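You operate a simulated robot arm through the tools that you are given. There is no shell and no other tool. Be economical: measure what you need, move in short steps, check, and stop when the job is done.

Carry out the task below with a simulated robot arm. There is one attempt and no reset: what you move stays moved.

TASK
Put the splitter block on the work mat away on the cart deck.

It is judged by the outcome, as a careful person would: the job done as asked, and still so three seconds after it is handed in. It fails if anything else is knocked over, pushed out of place, dropped, spilled or broken.

THE ROBOT
A 6-joint arm with a two-finger parallel gripper, fixed in place. Base frame: the origin is at the foot of the arm, x ahead of it, y to its left, z up. Lengths are in mm, angles in rad, forces in N, time in s.
With the tool pointing down near the work surface it reaches from about 240 to 640 mm from the base axis. Its first joint turns from -1.152 to 1.152 rad. Payload 2.7 kg.
Tool frame: the origin (TCP) lies between the finger pads and is the grasp point; the fingertips stand 23 mm ahead of it; z points along the fingers, y is the line along which they close. The gripper opens to 94 mm. The fingers are 38 mm wide and 10 mm thick; the gripper's body (54 by 96 mm) begins 39 mm behind the TCP.
Orientation is told as [roll, pitch, yaw] about the base's x, y, z axes, in that order, counted from this pose: with the fingers straight down and closing along the base's y, the tool's x points along the base's -x, its y along +y and its z along -z.

THE INTERFACE
- The arm moves only by the tool servo_tool. Its argument "series" is one flat list of numbers, 5 for each row, row after row: the gripper command, from -1 (fully open) to 1 (shut), values between in proportion, then the shift along the base's x, y, z in mm, then the turn about the base's z in rad. In form: [jaw, dx, dy, dz, yaw, jaw, dx, dy, dz, yaw, ...]. A call has 1 to 20 rows; each row is the pose to reach, as a shift and turn from the pose commanded when the call began. A row lasts 0.2 s, in which the tool goes at most 50 mm and 0.15 rad; a call with a longer step from one row to the next is refused whole, and so is a gripper value outside its range. A pose out of reach is approached as far as the arm can. The call stops where the force on the tool passes 40 N (or 10 N more than at its start, if that is more) or the arm is blocked; 0.2 s more then pass. The fingers move at their own pace (about 45 mm/s each) and stop on an object; they squeeze with about 30 N. The grip force told is the motor's: it shows also when the fingers shut on nothing. Time passes only in rows, and 0.2 s behind the last, so rows that repeat a pose let the fingers close. It gives the time, the measured TCP pose, the force on the tool (base axes), the opening and the grip force at its end, in the units of the frame above (readings bear some noise), and new pictures: "pictures" is both (left out), scene, wrist or none.
- Cameras (640 x 400 px; columns grow to the right, rows downward): "scene" is fixed at [79.8, -433.5, 1404.4]; the picture's right is [0.74, -0.67, 0.00], its down [-0.38, -0.42, -0.82] and it looks along [0.56, 0.61, -0.57] (base axes); focal length 312 px, centre (320, 200). "wrist" rides on the gripper at [-39, 0, -44] in the tool frame; the picture's right is [0.00, -1.00, 0.00], its down [0.97, 0.00, -0.24] and it looks along [0.24, 0.00, 0.97] (tool axes); focal length 218 px, centre (320, 200).
- locate(camera, pixels): there is no depth. For up to 12 entries [column, row, z] of the newest picture of that camera ("zoom" is the newest enlarged one), the place [x, y] in the base frame at which the ray of that pixel passes the height z, good to about 3 mm. No time passes.
- zoom(camera, box): a new picture of the part [left, top, right, bottom] of that camera's present view, enlarged. No time passes.
- hand_in(): hands the job in; it is judged then, once.

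Work in short steps. Measure before you move; look again where a grasp or a placing could have gone wrong, and mend it. You have 60 turns and 120 pictures in all, the two below and enlarged ones among them. Open the gripper and draw the arm clear of the work before you hand the job in, unless the task says otherwise; then end with one line.

The tools are called after "Request:" as name(argument=value, ...) on one line, values as JSON. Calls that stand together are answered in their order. servo_tool: Moves the arm, as the interface text tells. Its arguments: {"type":"object","properties":{"series":{"type":"array","items":{"type":"number"}},"pictures":{"type":"string","enum":["both","scene","wrist","none"]}},"required":["series"]} The other tools are called the same way: locate (camera, pixels) gives the place at which the rays of pixels pass given heights; zoom (camera, box) takes an enlarged picture of a part of a camera's view; hand_in () hands the job in.

At the start:

```text
t: 0.0
tool_pos: [330.8, 101.3, 1123.4]
tool_rot: [0.001, -0.002, 0.0]
force: [0.1, -0.3, 0.6]
grip_width: 93.7
grip_force: 0.1
```

scene: 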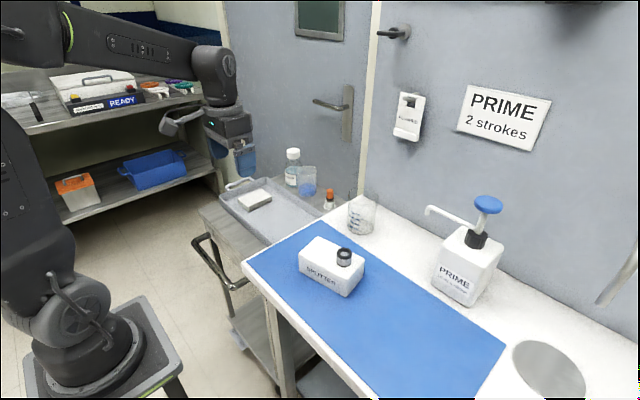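
wrist: 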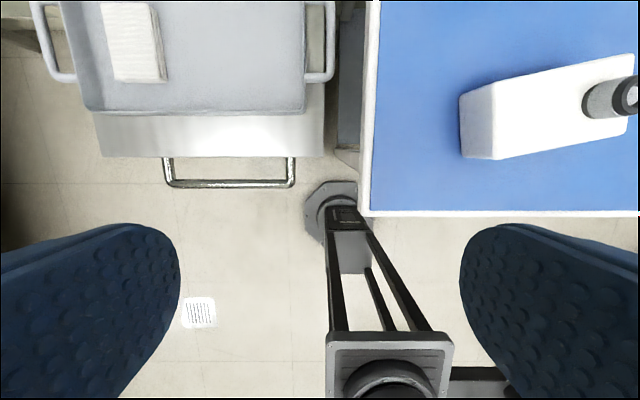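

The splitter block is the white box at about (330,265) on the blue mat; the cart with a tray stands at about (260,210). I zoom in on both before measuring.

Request:
zoom(camera="scene", box=[190, 140, 390, 310])

Request:
zoom(camera="wrist", box=[0, 0, 640, 220])

```text
2.35 times, centred on (290, 225) of scene
```

zoom: 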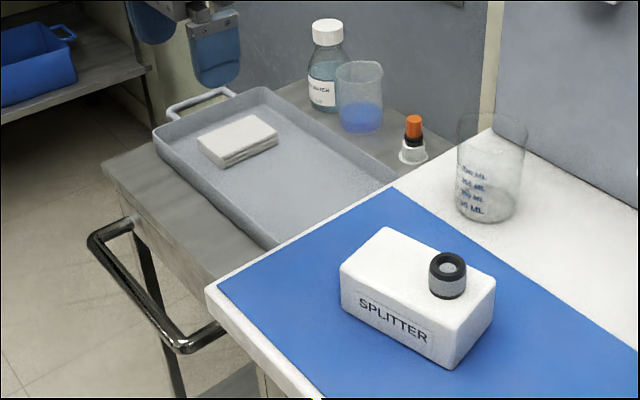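

```text
1.00 times, centred on (320, 110) of wrist
```

zoom: 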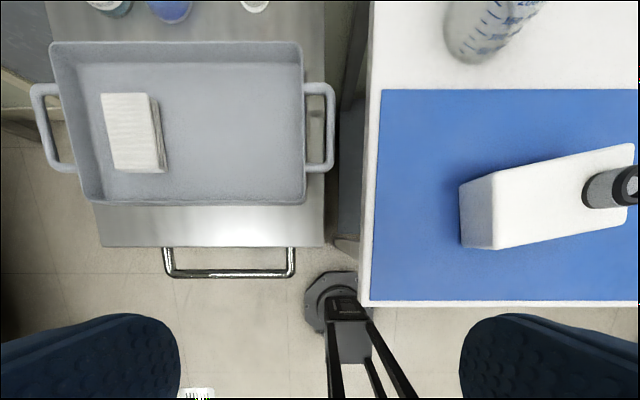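

I measure the block's corners (bottom at 903, top to be guessed), and the cart deck and tray from both cameras to triangulate their heights.

Request:
locate(camera="scene", pixels=[[299.5, 271, 905], [345.5, 297.5, 905], [364.6, 274, 905], [320, 237, 955], [299.5, 254, 955], [345.5, 280, 955], [364.6, 257, 955], [345, 250, 980], [244, 275, 900], [242, 262, 905]])

Request:
locate(camera="wrist", pixels=[[460, 158, 905], [498, 159, 955], [490, 85, 955], [634, 53, 955], [636, 134, 955], [460, 95, 905], [100, 157, 880], [325, 155, 880], [305, 117, 880], [85, 110, 880], [361, 216, 903]])

Request:
servo_tool(series=[-1, 40, -40, 0, 0, -1, 80, -80, 0, 0, -1, 110, -110, 0, 0, -1, 110, -110, 0, 0])

```text
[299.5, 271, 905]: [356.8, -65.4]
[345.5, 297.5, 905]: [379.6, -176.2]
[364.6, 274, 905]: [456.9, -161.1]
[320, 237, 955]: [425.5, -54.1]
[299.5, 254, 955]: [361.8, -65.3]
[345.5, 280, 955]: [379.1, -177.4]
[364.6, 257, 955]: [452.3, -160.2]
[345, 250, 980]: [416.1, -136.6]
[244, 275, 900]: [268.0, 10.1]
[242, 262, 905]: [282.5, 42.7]
```

```text
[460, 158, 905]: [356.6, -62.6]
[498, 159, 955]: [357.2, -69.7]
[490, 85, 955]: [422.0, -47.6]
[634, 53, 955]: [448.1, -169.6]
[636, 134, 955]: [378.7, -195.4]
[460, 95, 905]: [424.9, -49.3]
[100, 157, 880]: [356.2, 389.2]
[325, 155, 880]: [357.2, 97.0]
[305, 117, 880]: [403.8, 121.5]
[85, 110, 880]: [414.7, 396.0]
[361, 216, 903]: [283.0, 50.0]
```

```text
refused: row 1 steps farther than a row can; nothing moved
```

Request:
servo_tool(series=[-1, 20, -40, 0, 0.15, -1, 40, -80, 0, 0.3, -1, 50, -120, 0, 0.45, -1, 50, -160, 0, 0.6, -1, 60, -200, 0, 0.75, -1, 60, -215, 0, 0.9, -1, 60, -215, 0, 1.05, -1, 60, -215, 0, 1.2, -1, 60, -215, 0, 1.35, -1, 60, -215, 0, 1.35])

Request:
zoom(camera="scene", box=[180, 130, 340, 260])

```text
t: 2.2
tool_pos: [388.8, -112.1, 1122.9]
tool_rot: [0.002, -0.003, 1.351]
force: [-0.4, 0.3, -0.3]
grip_width: 94.0
grip_force: 0.1
```

scene: 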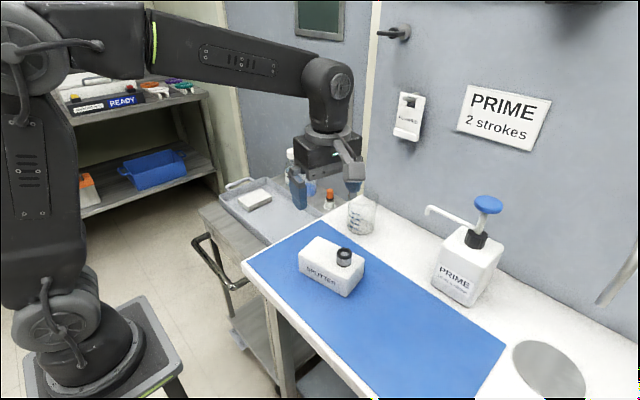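
wrist: 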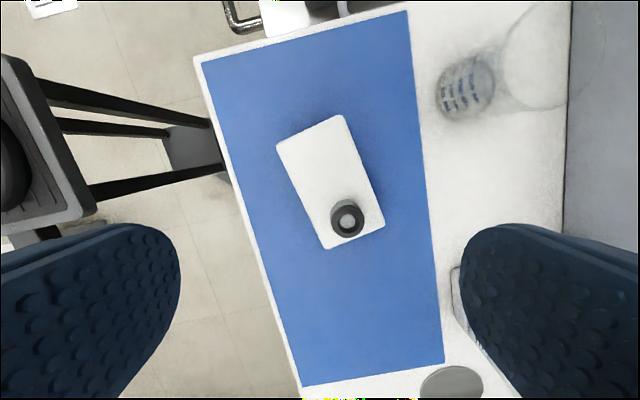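

```text
3.08 times, centred on (260, 195) of scene
```

zoom: 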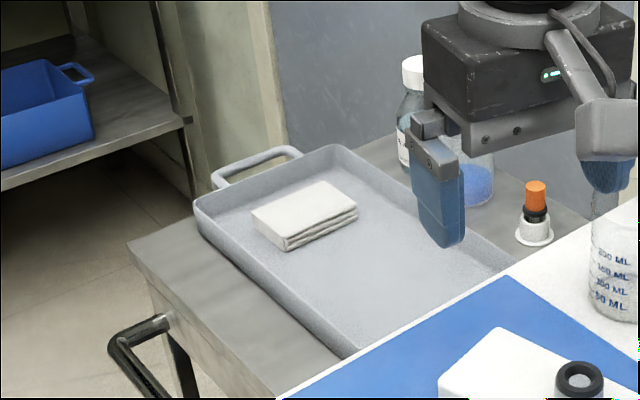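

I fix the block's axes from the wrist view (corners (340,115),(276,144),(328,248),(384,225)) and the deck height by matching the front-left deck corner (197,209) with the wrist's estimate.

Request:
locate(camera="wrist", pixels=[[340, 115, 955], [276, 144, 955], [328, 248, 955], [384, 225, 955], [347, 216, 978], [347, 216, 970]])

Request:
locate(camera="scene", pixels=[[197.2, 209, 880], [197.2, 209, 850], [197.2, 209, 820], [197.2, 209, 790], [219, 194, 880], [219, 194, 850], [219, 194, 820]])

```text
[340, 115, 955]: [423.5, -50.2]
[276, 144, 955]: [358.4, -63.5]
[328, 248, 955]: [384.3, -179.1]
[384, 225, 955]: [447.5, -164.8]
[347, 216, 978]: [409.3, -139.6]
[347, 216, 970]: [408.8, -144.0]
```

```text
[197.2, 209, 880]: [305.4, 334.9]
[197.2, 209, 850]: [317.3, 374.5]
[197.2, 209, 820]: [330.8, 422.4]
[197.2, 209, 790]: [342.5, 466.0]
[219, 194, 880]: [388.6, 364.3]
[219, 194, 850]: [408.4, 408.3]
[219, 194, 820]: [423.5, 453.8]
```

Block: centre about (404,-114), top 955, 65 mm across with the short axis at 0.21 rad. The deck seems much lower (about 745), so before grasping I look over the cart with the wrist camera.

Request:
servo_tool(series=[-1, 0, 45, 0, -0.15, -1, 0, 90, 0, -0.3, -1, 0, 135, 0, -0.45, -1, 0, 180, 0, -0.6, -1, 0, 225, 0, -0.75, -1, 0, 270, 0, -0.9, -1, 0, 315, 0, -1.05, -1, 0, 360, 0, -1.2, -1, -10, 400, 0, -1.35, -1, -10, 400, 0, -1.35])

Request:
zoom(camera="wrist", box=[120, 0, 520, 250])

```text
t: 4.4
tool_pos: [382.0, 287.3, 1121.8]
tool_rot: [0.003, -0.002, -0.003]
force: [0.4, -0.2, 1.0]
grip_width: 94.2
grip_force: 0.0
```

scene: 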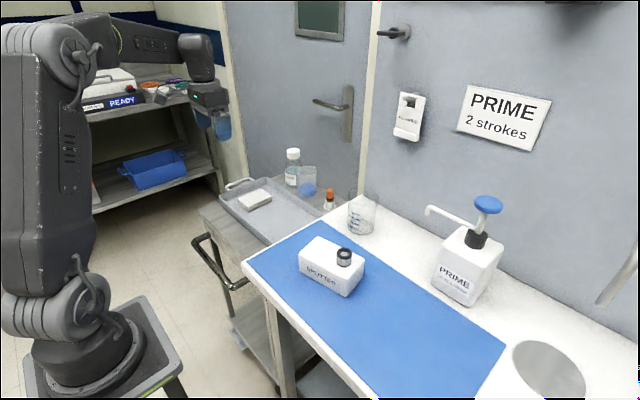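
wrist: 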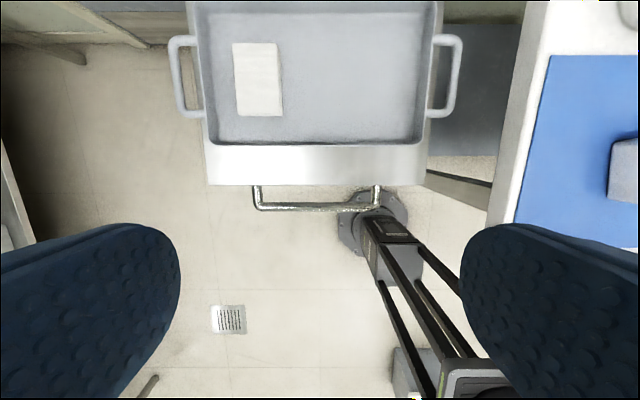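

```text
1.60 times, centred on (320, 125) of wrist
```

zoom: 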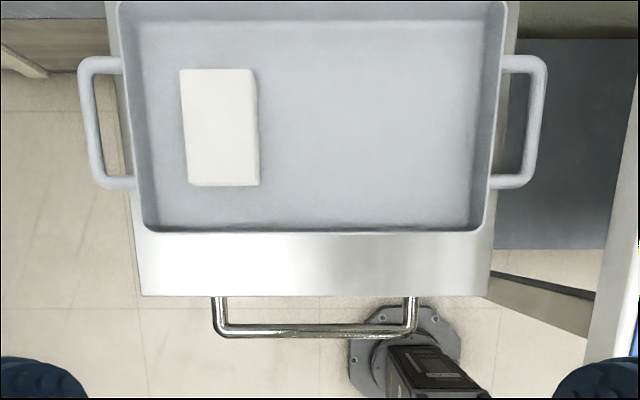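

Request:
locate(camera="zoom", pixels=[[141, 295, 745], [489, 297, 745], [141, 295, 800], [489, 297, 800], [155, 232, 745], [478, 232, 745], [155, 232, 800], [478, 232, 800], [160, 215, 750], [465, 215, 750], [470, 50, 750], [258, 185, 765]])

Request:
locate(camera="scene", pixels=[[197.2, 209, 745], [197.2, 209, 770], [197.2, 209, 800], [219, 201, 770], [219, 201, 745], [272, 246, 770], [272, 246, 745], [272, 246, 800], [249, 201, 770]])

```text
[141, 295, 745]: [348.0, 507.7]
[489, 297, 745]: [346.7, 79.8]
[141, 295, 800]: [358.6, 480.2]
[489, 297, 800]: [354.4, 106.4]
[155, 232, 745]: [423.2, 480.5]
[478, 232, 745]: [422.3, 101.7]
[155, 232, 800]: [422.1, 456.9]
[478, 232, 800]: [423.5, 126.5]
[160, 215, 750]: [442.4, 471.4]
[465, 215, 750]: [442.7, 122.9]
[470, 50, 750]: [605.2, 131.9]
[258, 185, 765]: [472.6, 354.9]
```

```text
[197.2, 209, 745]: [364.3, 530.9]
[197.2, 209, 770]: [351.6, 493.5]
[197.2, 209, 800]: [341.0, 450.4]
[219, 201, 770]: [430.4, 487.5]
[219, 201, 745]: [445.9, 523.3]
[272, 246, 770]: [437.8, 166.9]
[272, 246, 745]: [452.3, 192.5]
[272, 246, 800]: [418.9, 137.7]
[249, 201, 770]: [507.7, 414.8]
```

Deck height comes out about 770 (corner matches at (352,494)); the front strip is ~70 mm deep. I move ahead to see the rest of the deck behind the tray.

Request:
servo_tool(series=[-1, 40, 0, 0, 0, -1, 80, -10, 0, 0, -1, 120, -20, 0, 0, -1, 150, -30, 0, 0, -1, 150, -30, 0, 0])

Request:
zoom(camera="wrist", box=[120, 0, 520, 250])

Request:
zoom(camera="scene", box=[190, 140, 350, 260])

```text
t: 5.6
tool_pos: [529.6, 254.8, 1122.1]
tool_rot: [0.003, -0.002, 0.0]
force: [-0.5, 0.6, 0.1]
grip_width: 93.9
grip_force: 0.1
```

scene: 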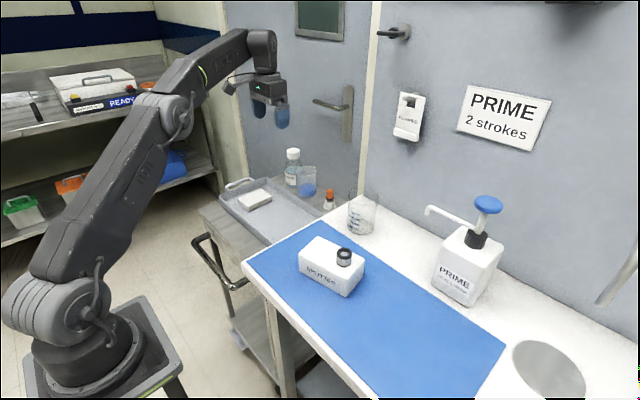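
wrist: 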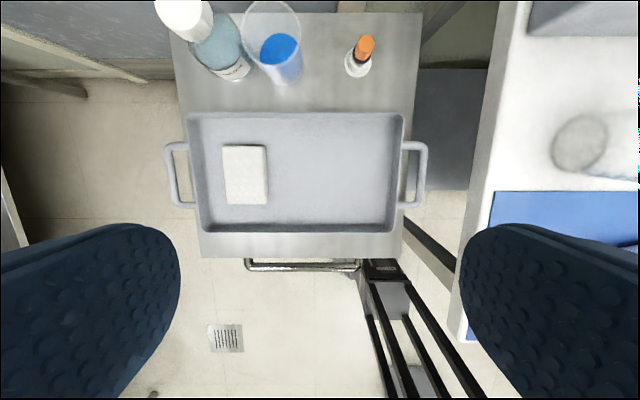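

```text
1.60 times, centred on (320, 125) of wrist
```

zoom: 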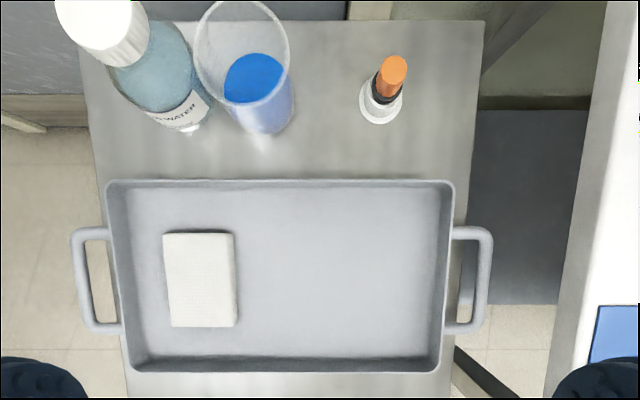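

```text
3.33 times, centred on (270, 200) of scene
```

zoom: 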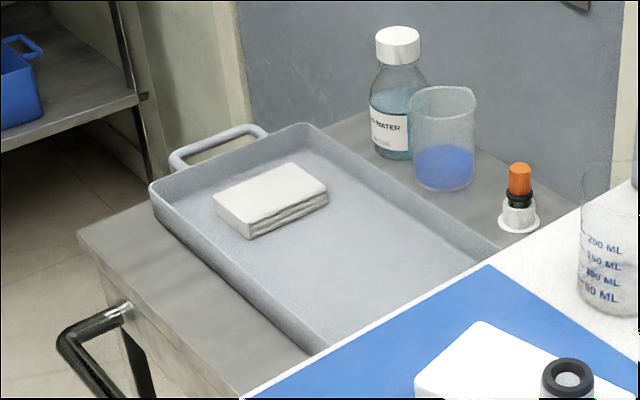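

I measure the tray's outline, deck rear and the items behind, at deck height ~770 and rim ~795.

Request:
locate(camera="wrist", pixels=[[200, 257, 770], [402, 258, 770], [202, 232, 795], [393, 232, 795], [405, 112, 795], [188, 113, 795], [422, 12, 770], [358, 76, 770], [285, 84, 770], [230, 80, 770], [390, 140, 775], [267, 204, 790]])

Request:
locate(camera="scene", pixels=[[328, 209, 770], [219, 190, 795], [267.7, 246, 770], [267.7, 246, 795], [219, 198, 770], [260, 178, 795], [304, 196, 770], [250, 211, 770]])

```text
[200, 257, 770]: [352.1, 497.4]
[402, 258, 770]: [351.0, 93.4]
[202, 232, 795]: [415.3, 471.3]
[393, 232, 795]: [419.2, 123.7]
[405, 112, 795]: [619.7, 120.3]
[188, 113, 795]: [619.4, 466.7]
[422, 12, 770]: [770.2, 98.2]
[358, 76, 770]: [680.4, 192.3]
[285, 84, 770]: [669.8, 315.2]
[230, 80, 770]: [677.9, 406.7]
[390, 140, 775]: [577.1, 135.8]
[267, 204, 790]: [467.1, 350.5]
```

```text
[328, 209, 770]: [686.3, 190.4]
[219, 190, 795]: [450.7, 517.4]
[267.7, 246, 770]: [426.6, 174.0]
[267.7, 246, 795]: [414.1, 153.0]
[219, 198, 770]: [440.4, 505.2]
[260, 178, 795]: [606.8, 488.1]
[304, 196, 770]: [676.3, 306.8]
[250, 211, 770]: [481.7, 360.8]
```

The only reachable clear space on the cart is the broad area in the tray that sits on the deck, right of the towel, around (515,245) — the bare front strip (65 mm) is no wider than the block. I now go above the block, yaw 1.78.

Request:
servo_tool(series=[-1, -10.6, -30.8, 0, 0.148, -1, -21.2, -61.7, 0, 0.297, -1, -31.8, -92.5, 0, 0.445, -1, -42.3, -123.3, 0, 0.593, -1, -52.9, -154.2, 0, 0.742, -1, -63.5, -185, 0, 0.89, -1, -74.1, -215.8, 0, 1.038, -1, -84.7, -246.7, 0, 1.187, -1, -95.3, -277.5, 0, 1.335, -1, -105.8, -308.3, 0, 1.483, -1, -116.4, -339.2, 0, 1.632, -1, -127, -370, 0, 1.78, -1, -127, -370, -50, 1.78, -1, -127, -370, -70, 1.78, -1, -127, -370, -70, 1.78])

```text
t: 8.8
tool_pos: [403.5, -111.9, 1053.4]
tool_rot: [0.003, -0.002, 1.781]
force: [0.2, 0.3, 0.0]
grip_width: 93.7
grip_force: 0.1
```

scene: 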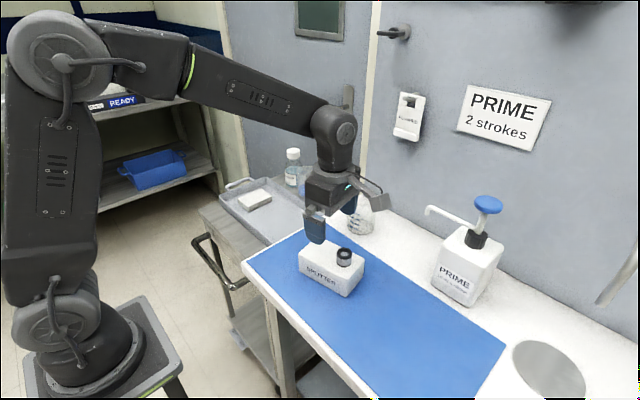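
wrist: 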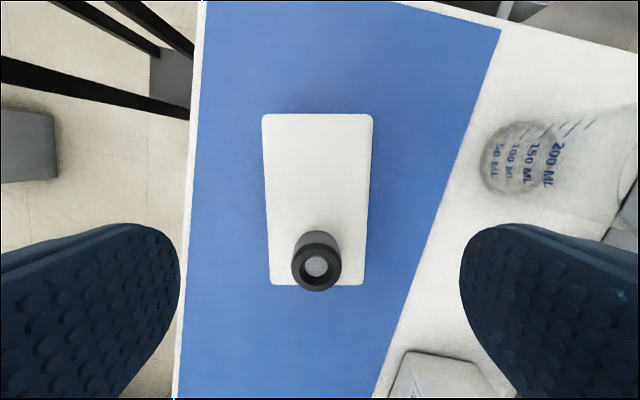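

Orientation aligned. I check the centre, the top height and the cap from this closer view.

Request:
locate(camera="wrist", pixels=[[262, 115, 955], [373, 115, 955], [365, 284, 955], [270, 284, 955], [317, 265, 985], [317, 265, 975], [500, 165, 905]])

Request:
locate(camera="scene", pixels=[[344.5, 252, 985], [344.5, 252, 975], [344.5, 252, 965]])

```text
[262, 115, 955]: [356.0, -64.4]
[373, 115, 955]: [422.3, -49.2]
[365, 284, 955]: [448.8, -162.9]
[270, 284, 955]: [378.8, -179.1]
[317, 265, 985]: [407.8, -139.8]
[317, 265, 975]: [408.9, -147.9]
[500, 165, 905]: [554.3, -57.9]
```

```text
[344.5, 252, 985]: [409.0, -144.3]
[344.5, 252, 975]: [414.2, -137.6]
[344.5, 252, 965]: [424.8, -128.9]
```

Centre (402,-114), cap top about 982. I descend to TCP z 951 (palm clears the cap), then look before closing.

Request:
servo_tool(series=[-1, -1, -1, -30, 0, -1, -1, -1, -60, 0, -1, -1, -1, -80, 0, -1, -1, -1, -92, 0, -1, -1, -1, -102, 0, -1, -1, -1, -102, 0])

Request:
zoom(camera="scene", box=[270, 190, 410, 310])

```text
t: 10.2
tool_pos: [401.8, -113.7, 950.2]
tool_rot: [-0.001, -0.001, 1.78]
force: [0.0, 0.0, -0.5]
grip_width: 93.8
grip_force: 0.0
```

scene: 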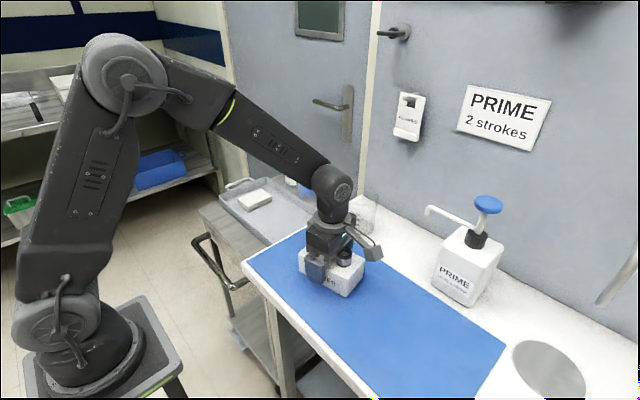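
wrist: 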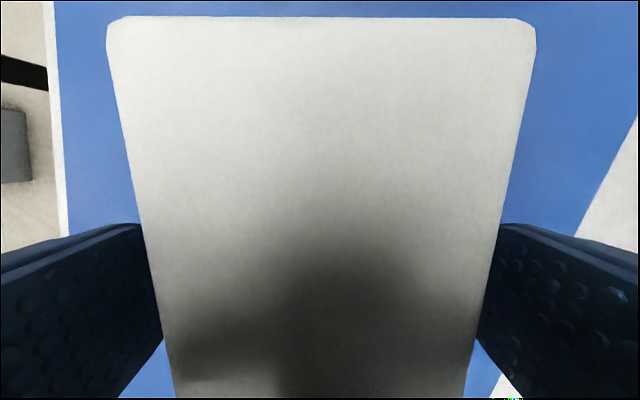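

```text
3.33 times, centred on (340, 250) of scene
```

zoom: 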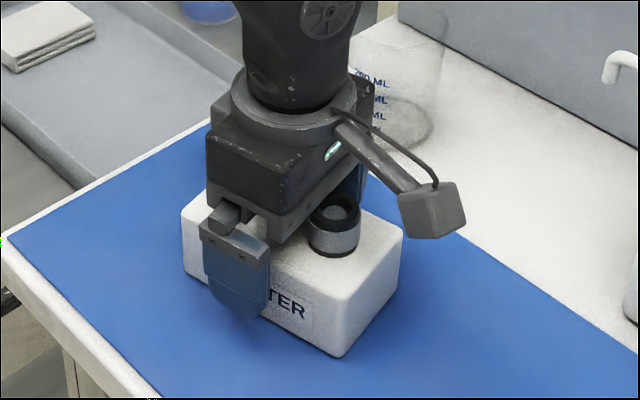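

Both fingers straddle the block, cap clear of the palm. Close and hold.

Request:
servo_tool(series=[1, 0, 0, 0, 0, 1, 0, 0, 0, 0, 1, 0, 0, 0, 0, 1, 0, 0, 0, 0, 1, 0, 0, 0, 0], pictures="none")

Request:
servo_tool(series=[1, 0, 0, 5, 0, 1, 0, 0, 12, 0, 1, 0, 0, 20, 0, 1, 0, 0, 20, 0])

Request:
zoom(camera="scene", box=[270, 190, 410, 310])

```text
t: 11.4
tool_pos: [402.0, -114.7, 951.7]
tool_rot: [0.002, -0.001, 1.781]
force: [-0.2, 0.1, 0.0]
grip_width: 69.8
grip_force: 29.7
```

```text
t: 12.4
tool_pos: [402.2, -114.8, 972.2]
tool_rot: [0.002, -0.001, 1.779]
force: [-0.2, 0.3, -3.4]
grip_width: 69.9
grip_force: 30.4
```

scene: 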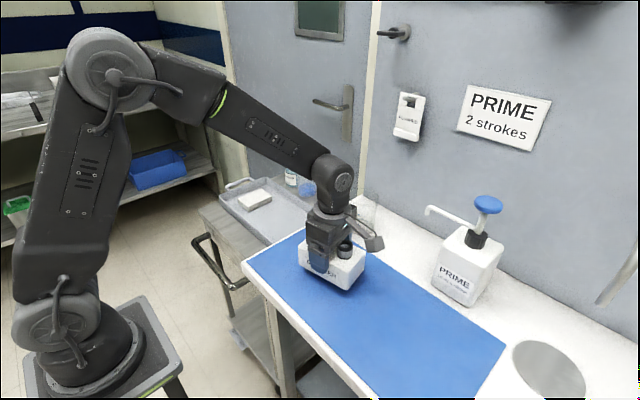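
wrist: 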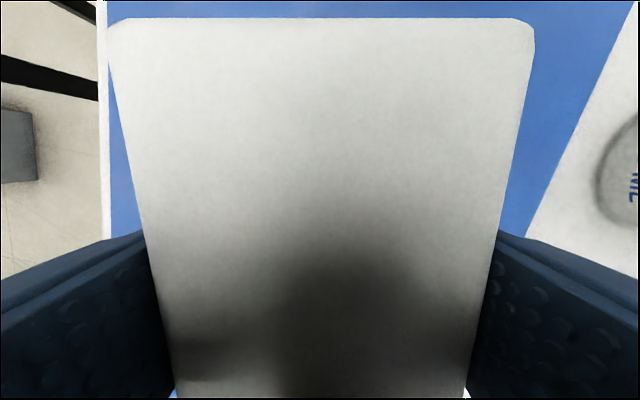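

```text
3.33 times, centred on (340, 250) of scene
```

zoom: 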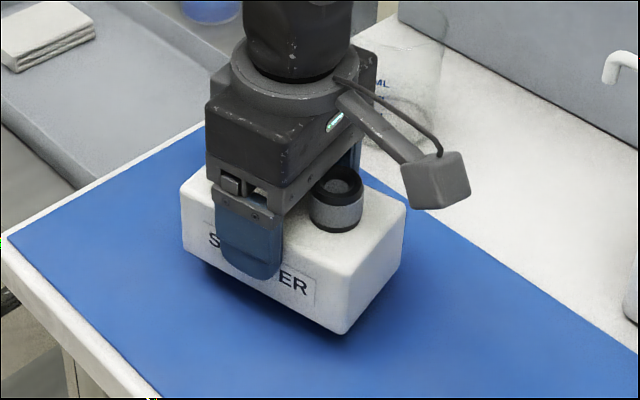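

Held level at 69.9 mm, about 3.4 N. I lift and carry it to above (515,245), turning it square to the tray.

Request:
servo_tool(series=[1, 0, 0, 30, 0, 1, 0, 0, 60, 0, 1, 0, 0, 90, 0, 1, 0, 0, 100, 0, 1, 5, 30, 100, -0.02, 1, 10, 65, 100, -0.04, 1, 20, 100, 100, -0.06, 1, 30, 135, 100, -0.08, 1, 40, 170, 100, -0.1, 1, 55, 205, 100, -0.12, 1, 70, 240, 100, -0.14, 1, 82, 275, 100, -0.16, 1, 95, 310, 100, -0.18, 1, 105, 340, 100, -0.2, 1, 113, 360, 100, -0.21, 1, 113, 360, 100, -0.21])

```text
t: 15.8
tool_pos: [515.9, 247.7, 1070.3]
tool_rot: [0.002, 0.0, 1.569]
force: [-1.3, 0.0, -3.0]
grip_width: 69.7
grip_force: 30.0
```

scene: 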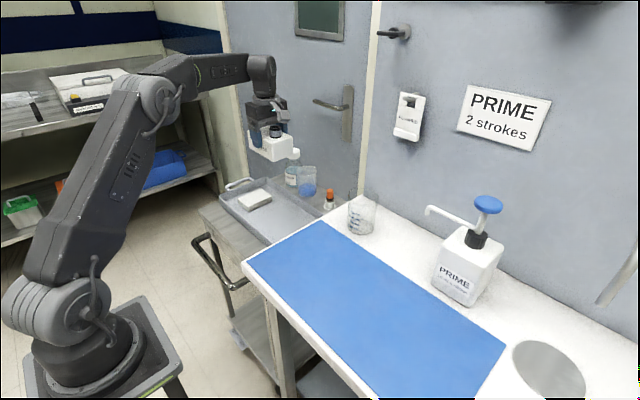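
wrist: 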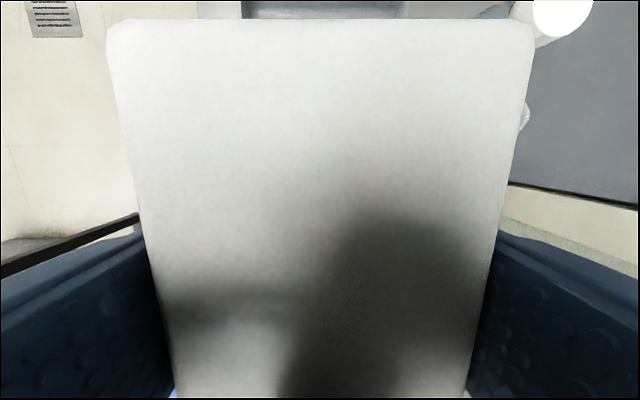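

Still held level. I descend to TCP 860 (block bottom ≈ 812, above the rim), and check.

Request:
servo_tool(series=[1, 0, -2, -35, 0, 1, 0, -2, -70, 0, 1, 0, -2, -105, 0, 1, 0, -2, -140, 0, 1, 0, -2, -170, 0, 1, 0, -2, -195, 0, 1, 0, -2, -210, 0, 1, 0, -2, -210, 0])

Request:
zoom(camera="scene", box=[190, 120, 350, 260])

```text
t: 17.6
tool_pos: [516.6, 243.9, 861.8]
tool_rot: [0.001, -0.003, 1.568]
force: [0.2, 0.3, -2.1]
grip_width: 70.1
grip_force: 30.1
```

scene: 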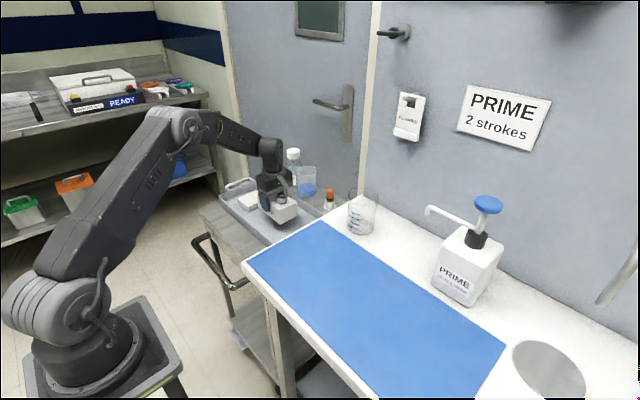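
wrist: 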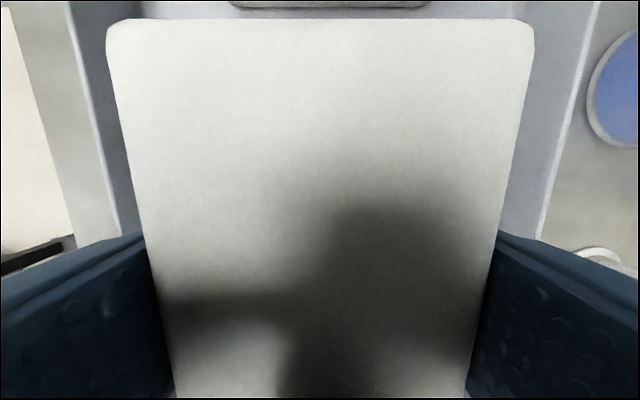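

```text
2.86 times, centred on (270, 190) of scene
```

zoom: 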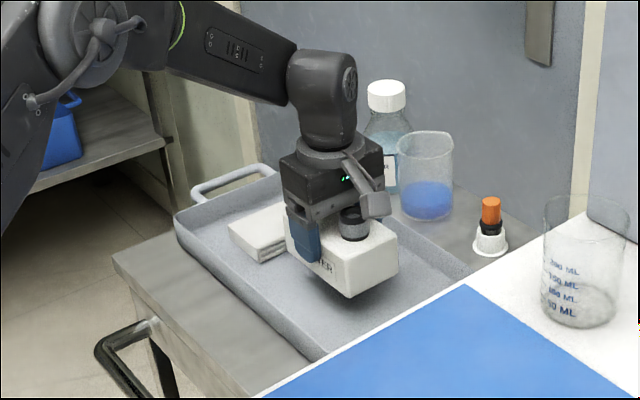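

Centred in the tray, towel and rims clear. I lower in small steps, watching the force.

Request:
servo_tool(series=[1, 0, 0, -10, 0, 1, 0, 0, -20, 0, 1, 0, 0, -28, 0, 1, 0, 0, -31, 0, 1, 0, 0, -31, 0], pictures="scene")

Request:
servo_tool(series=[1, 0, 0, -2, 0, 1, 0, 0, -3, 0, 1, 0, 0, -3, 0], pictures="none")

Request:
zoom(camera="scene", box=[220, 150, 340, 250])

```text
t: 18.8
tool_pos: [515.1, 243.1, 829.4]
tool_rot: [0.0, -0.002, 1.569]
force: [0.2, -0.1, -3.1]
grip_width: 69.9
grip_force: 29.9
```

scene: 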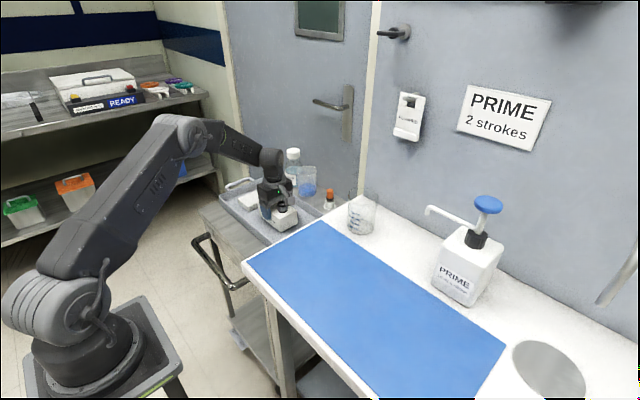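

```text
t: 19.6
tool_pos: [515.3, 244.3, 826.9]
tool_rot: [0.002, -0.003, 1.57]
force: [0.3, -0.3, -3.1]
grip_width: 69.9
grip_force: 29.7
```

```text
4.00 times, centred on (280, 200) of scene
```

zoom: 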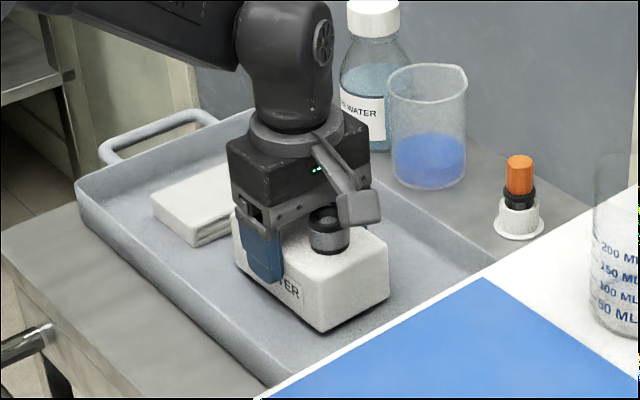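

No contact yet (force still -3.1 N), a small gap remains. Continue in 1 mm steps.

Request:
servo_tool(series=[1, 0, 0, -1, 0, 1, 0, 0, -2, 0, 1, 0, 0, -2, 0], pictures="none")

Request:
servo_tool(series=[1, 0, 0, -1, 0, 1, 0, 0, -2, 0, 1, 0, 0, -2, 0], pictures="none")

```text
t: 20.4
tool_pos: [514.9, 245.3, 824.7]
tool_rot: [0.002, -0.002, 1.57]
force: [-0.1, -0.8, -3.3]
grip_width: 69.3
grip_force: 30.1
```

```text
t: 21.2
tool_pos: [513.9, 244.1, 823.8]
tool_rot: [0.001, -0.001, 1.568]
force: [0.8, -1.0, -3.4]
grip_width: 70.0
grip_force: 30.1
```

Request:
servo_tool(series=[1, 0, 0, -1, 0, 1, 0, 0, -2, 0, 1, 0, 0, -2, 0], pictures="none")

Request:
zoom(camera="scene", box=[240, 170, 330, 240])

```text
t: 22.0
tool_pos: [515.8, 244.3, 822.7]
tool_rot: [-0.001, -0.005, 1.57]
force: [-1.4, 1.2, 10.3]
grip_width: 70.1
grip_force: 29.9
```

```text
5.71 times, centred on (285, 205) of scene
```

zoom: 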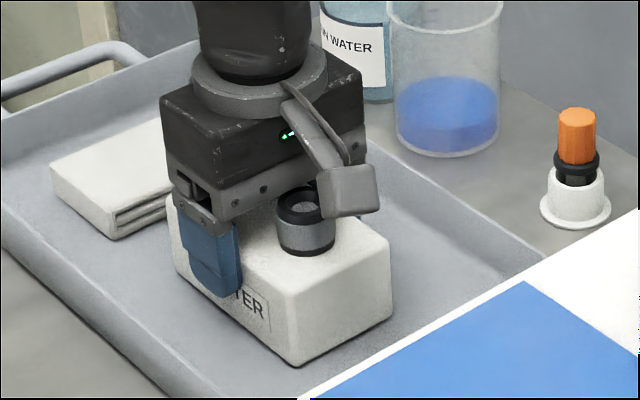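

The block rests on the floor of the tray (force +10 N). Open, then rise straight up.

Request:
servo_tool(series=[0.2, 0, 0, 0, 0, -0.3, 0, 0, 0, 0, -1, 0, 0, 0, 0, -1, 0, 0, 0, 0, -1, 0, 0, 0, 0, -1, 0, 0, 15, 0, -1, 0, 0, 40, 0, -1, 0, 0, 80, 0, -1, 0, 0, 125, 0, -1, 0, 0, 170, 0, -1, 0, 0, 215, 0, -1, 0, 0, 250, 0, -1, 0, 0, 250, 0])

Request:
zoom(camera="scene", box=[190, 140, 350, 260])

```text
t: 24.8
tool_pos: [514.4, 243.7, 1070.4]
tool_rot: [0.002, -0.002, 1.569]
force: [0.5, 0.2, -0.3]
grip_width: 94.0
grip_force: 0.0
```

scene: 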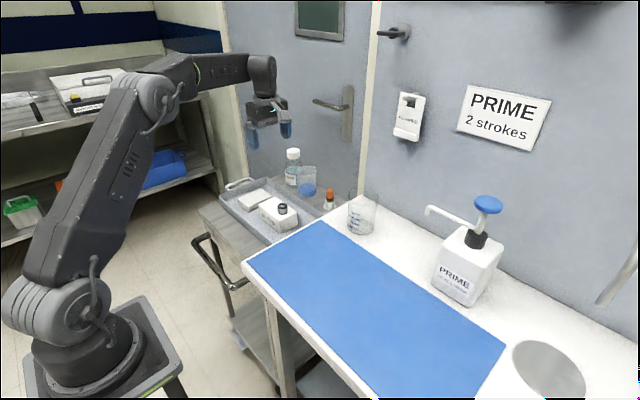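
wrist: 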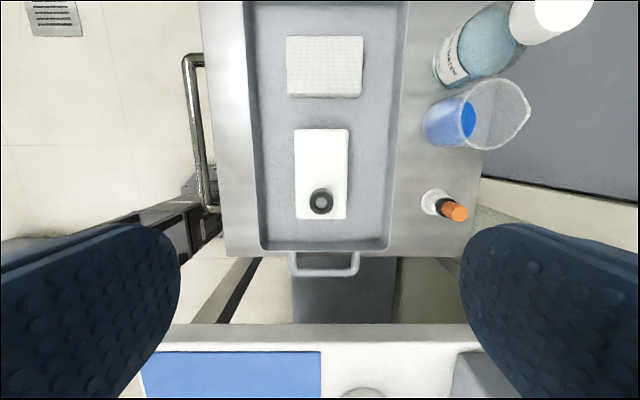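

```text
3.33 times, centred on (270, 200) of scene
```

zoom: 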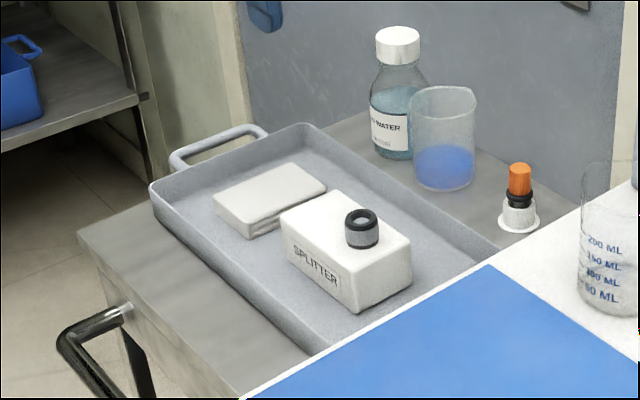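

The block stands upright in the tray on the cart deck, clear of the towel, nothing else has moved, and the open gripper is about 250 mm above. Handing in.

Request:
hand_in()

```text
The job is handed in.
```

The splitter block is upright on the cart, set down in the tray that covers most of the deck. The only bare deck in reach was a strip about 65 mm deep in front of the tray, and the block is about 70 mm wide. Nothing else was disturbed, and the gripper is open and clear.
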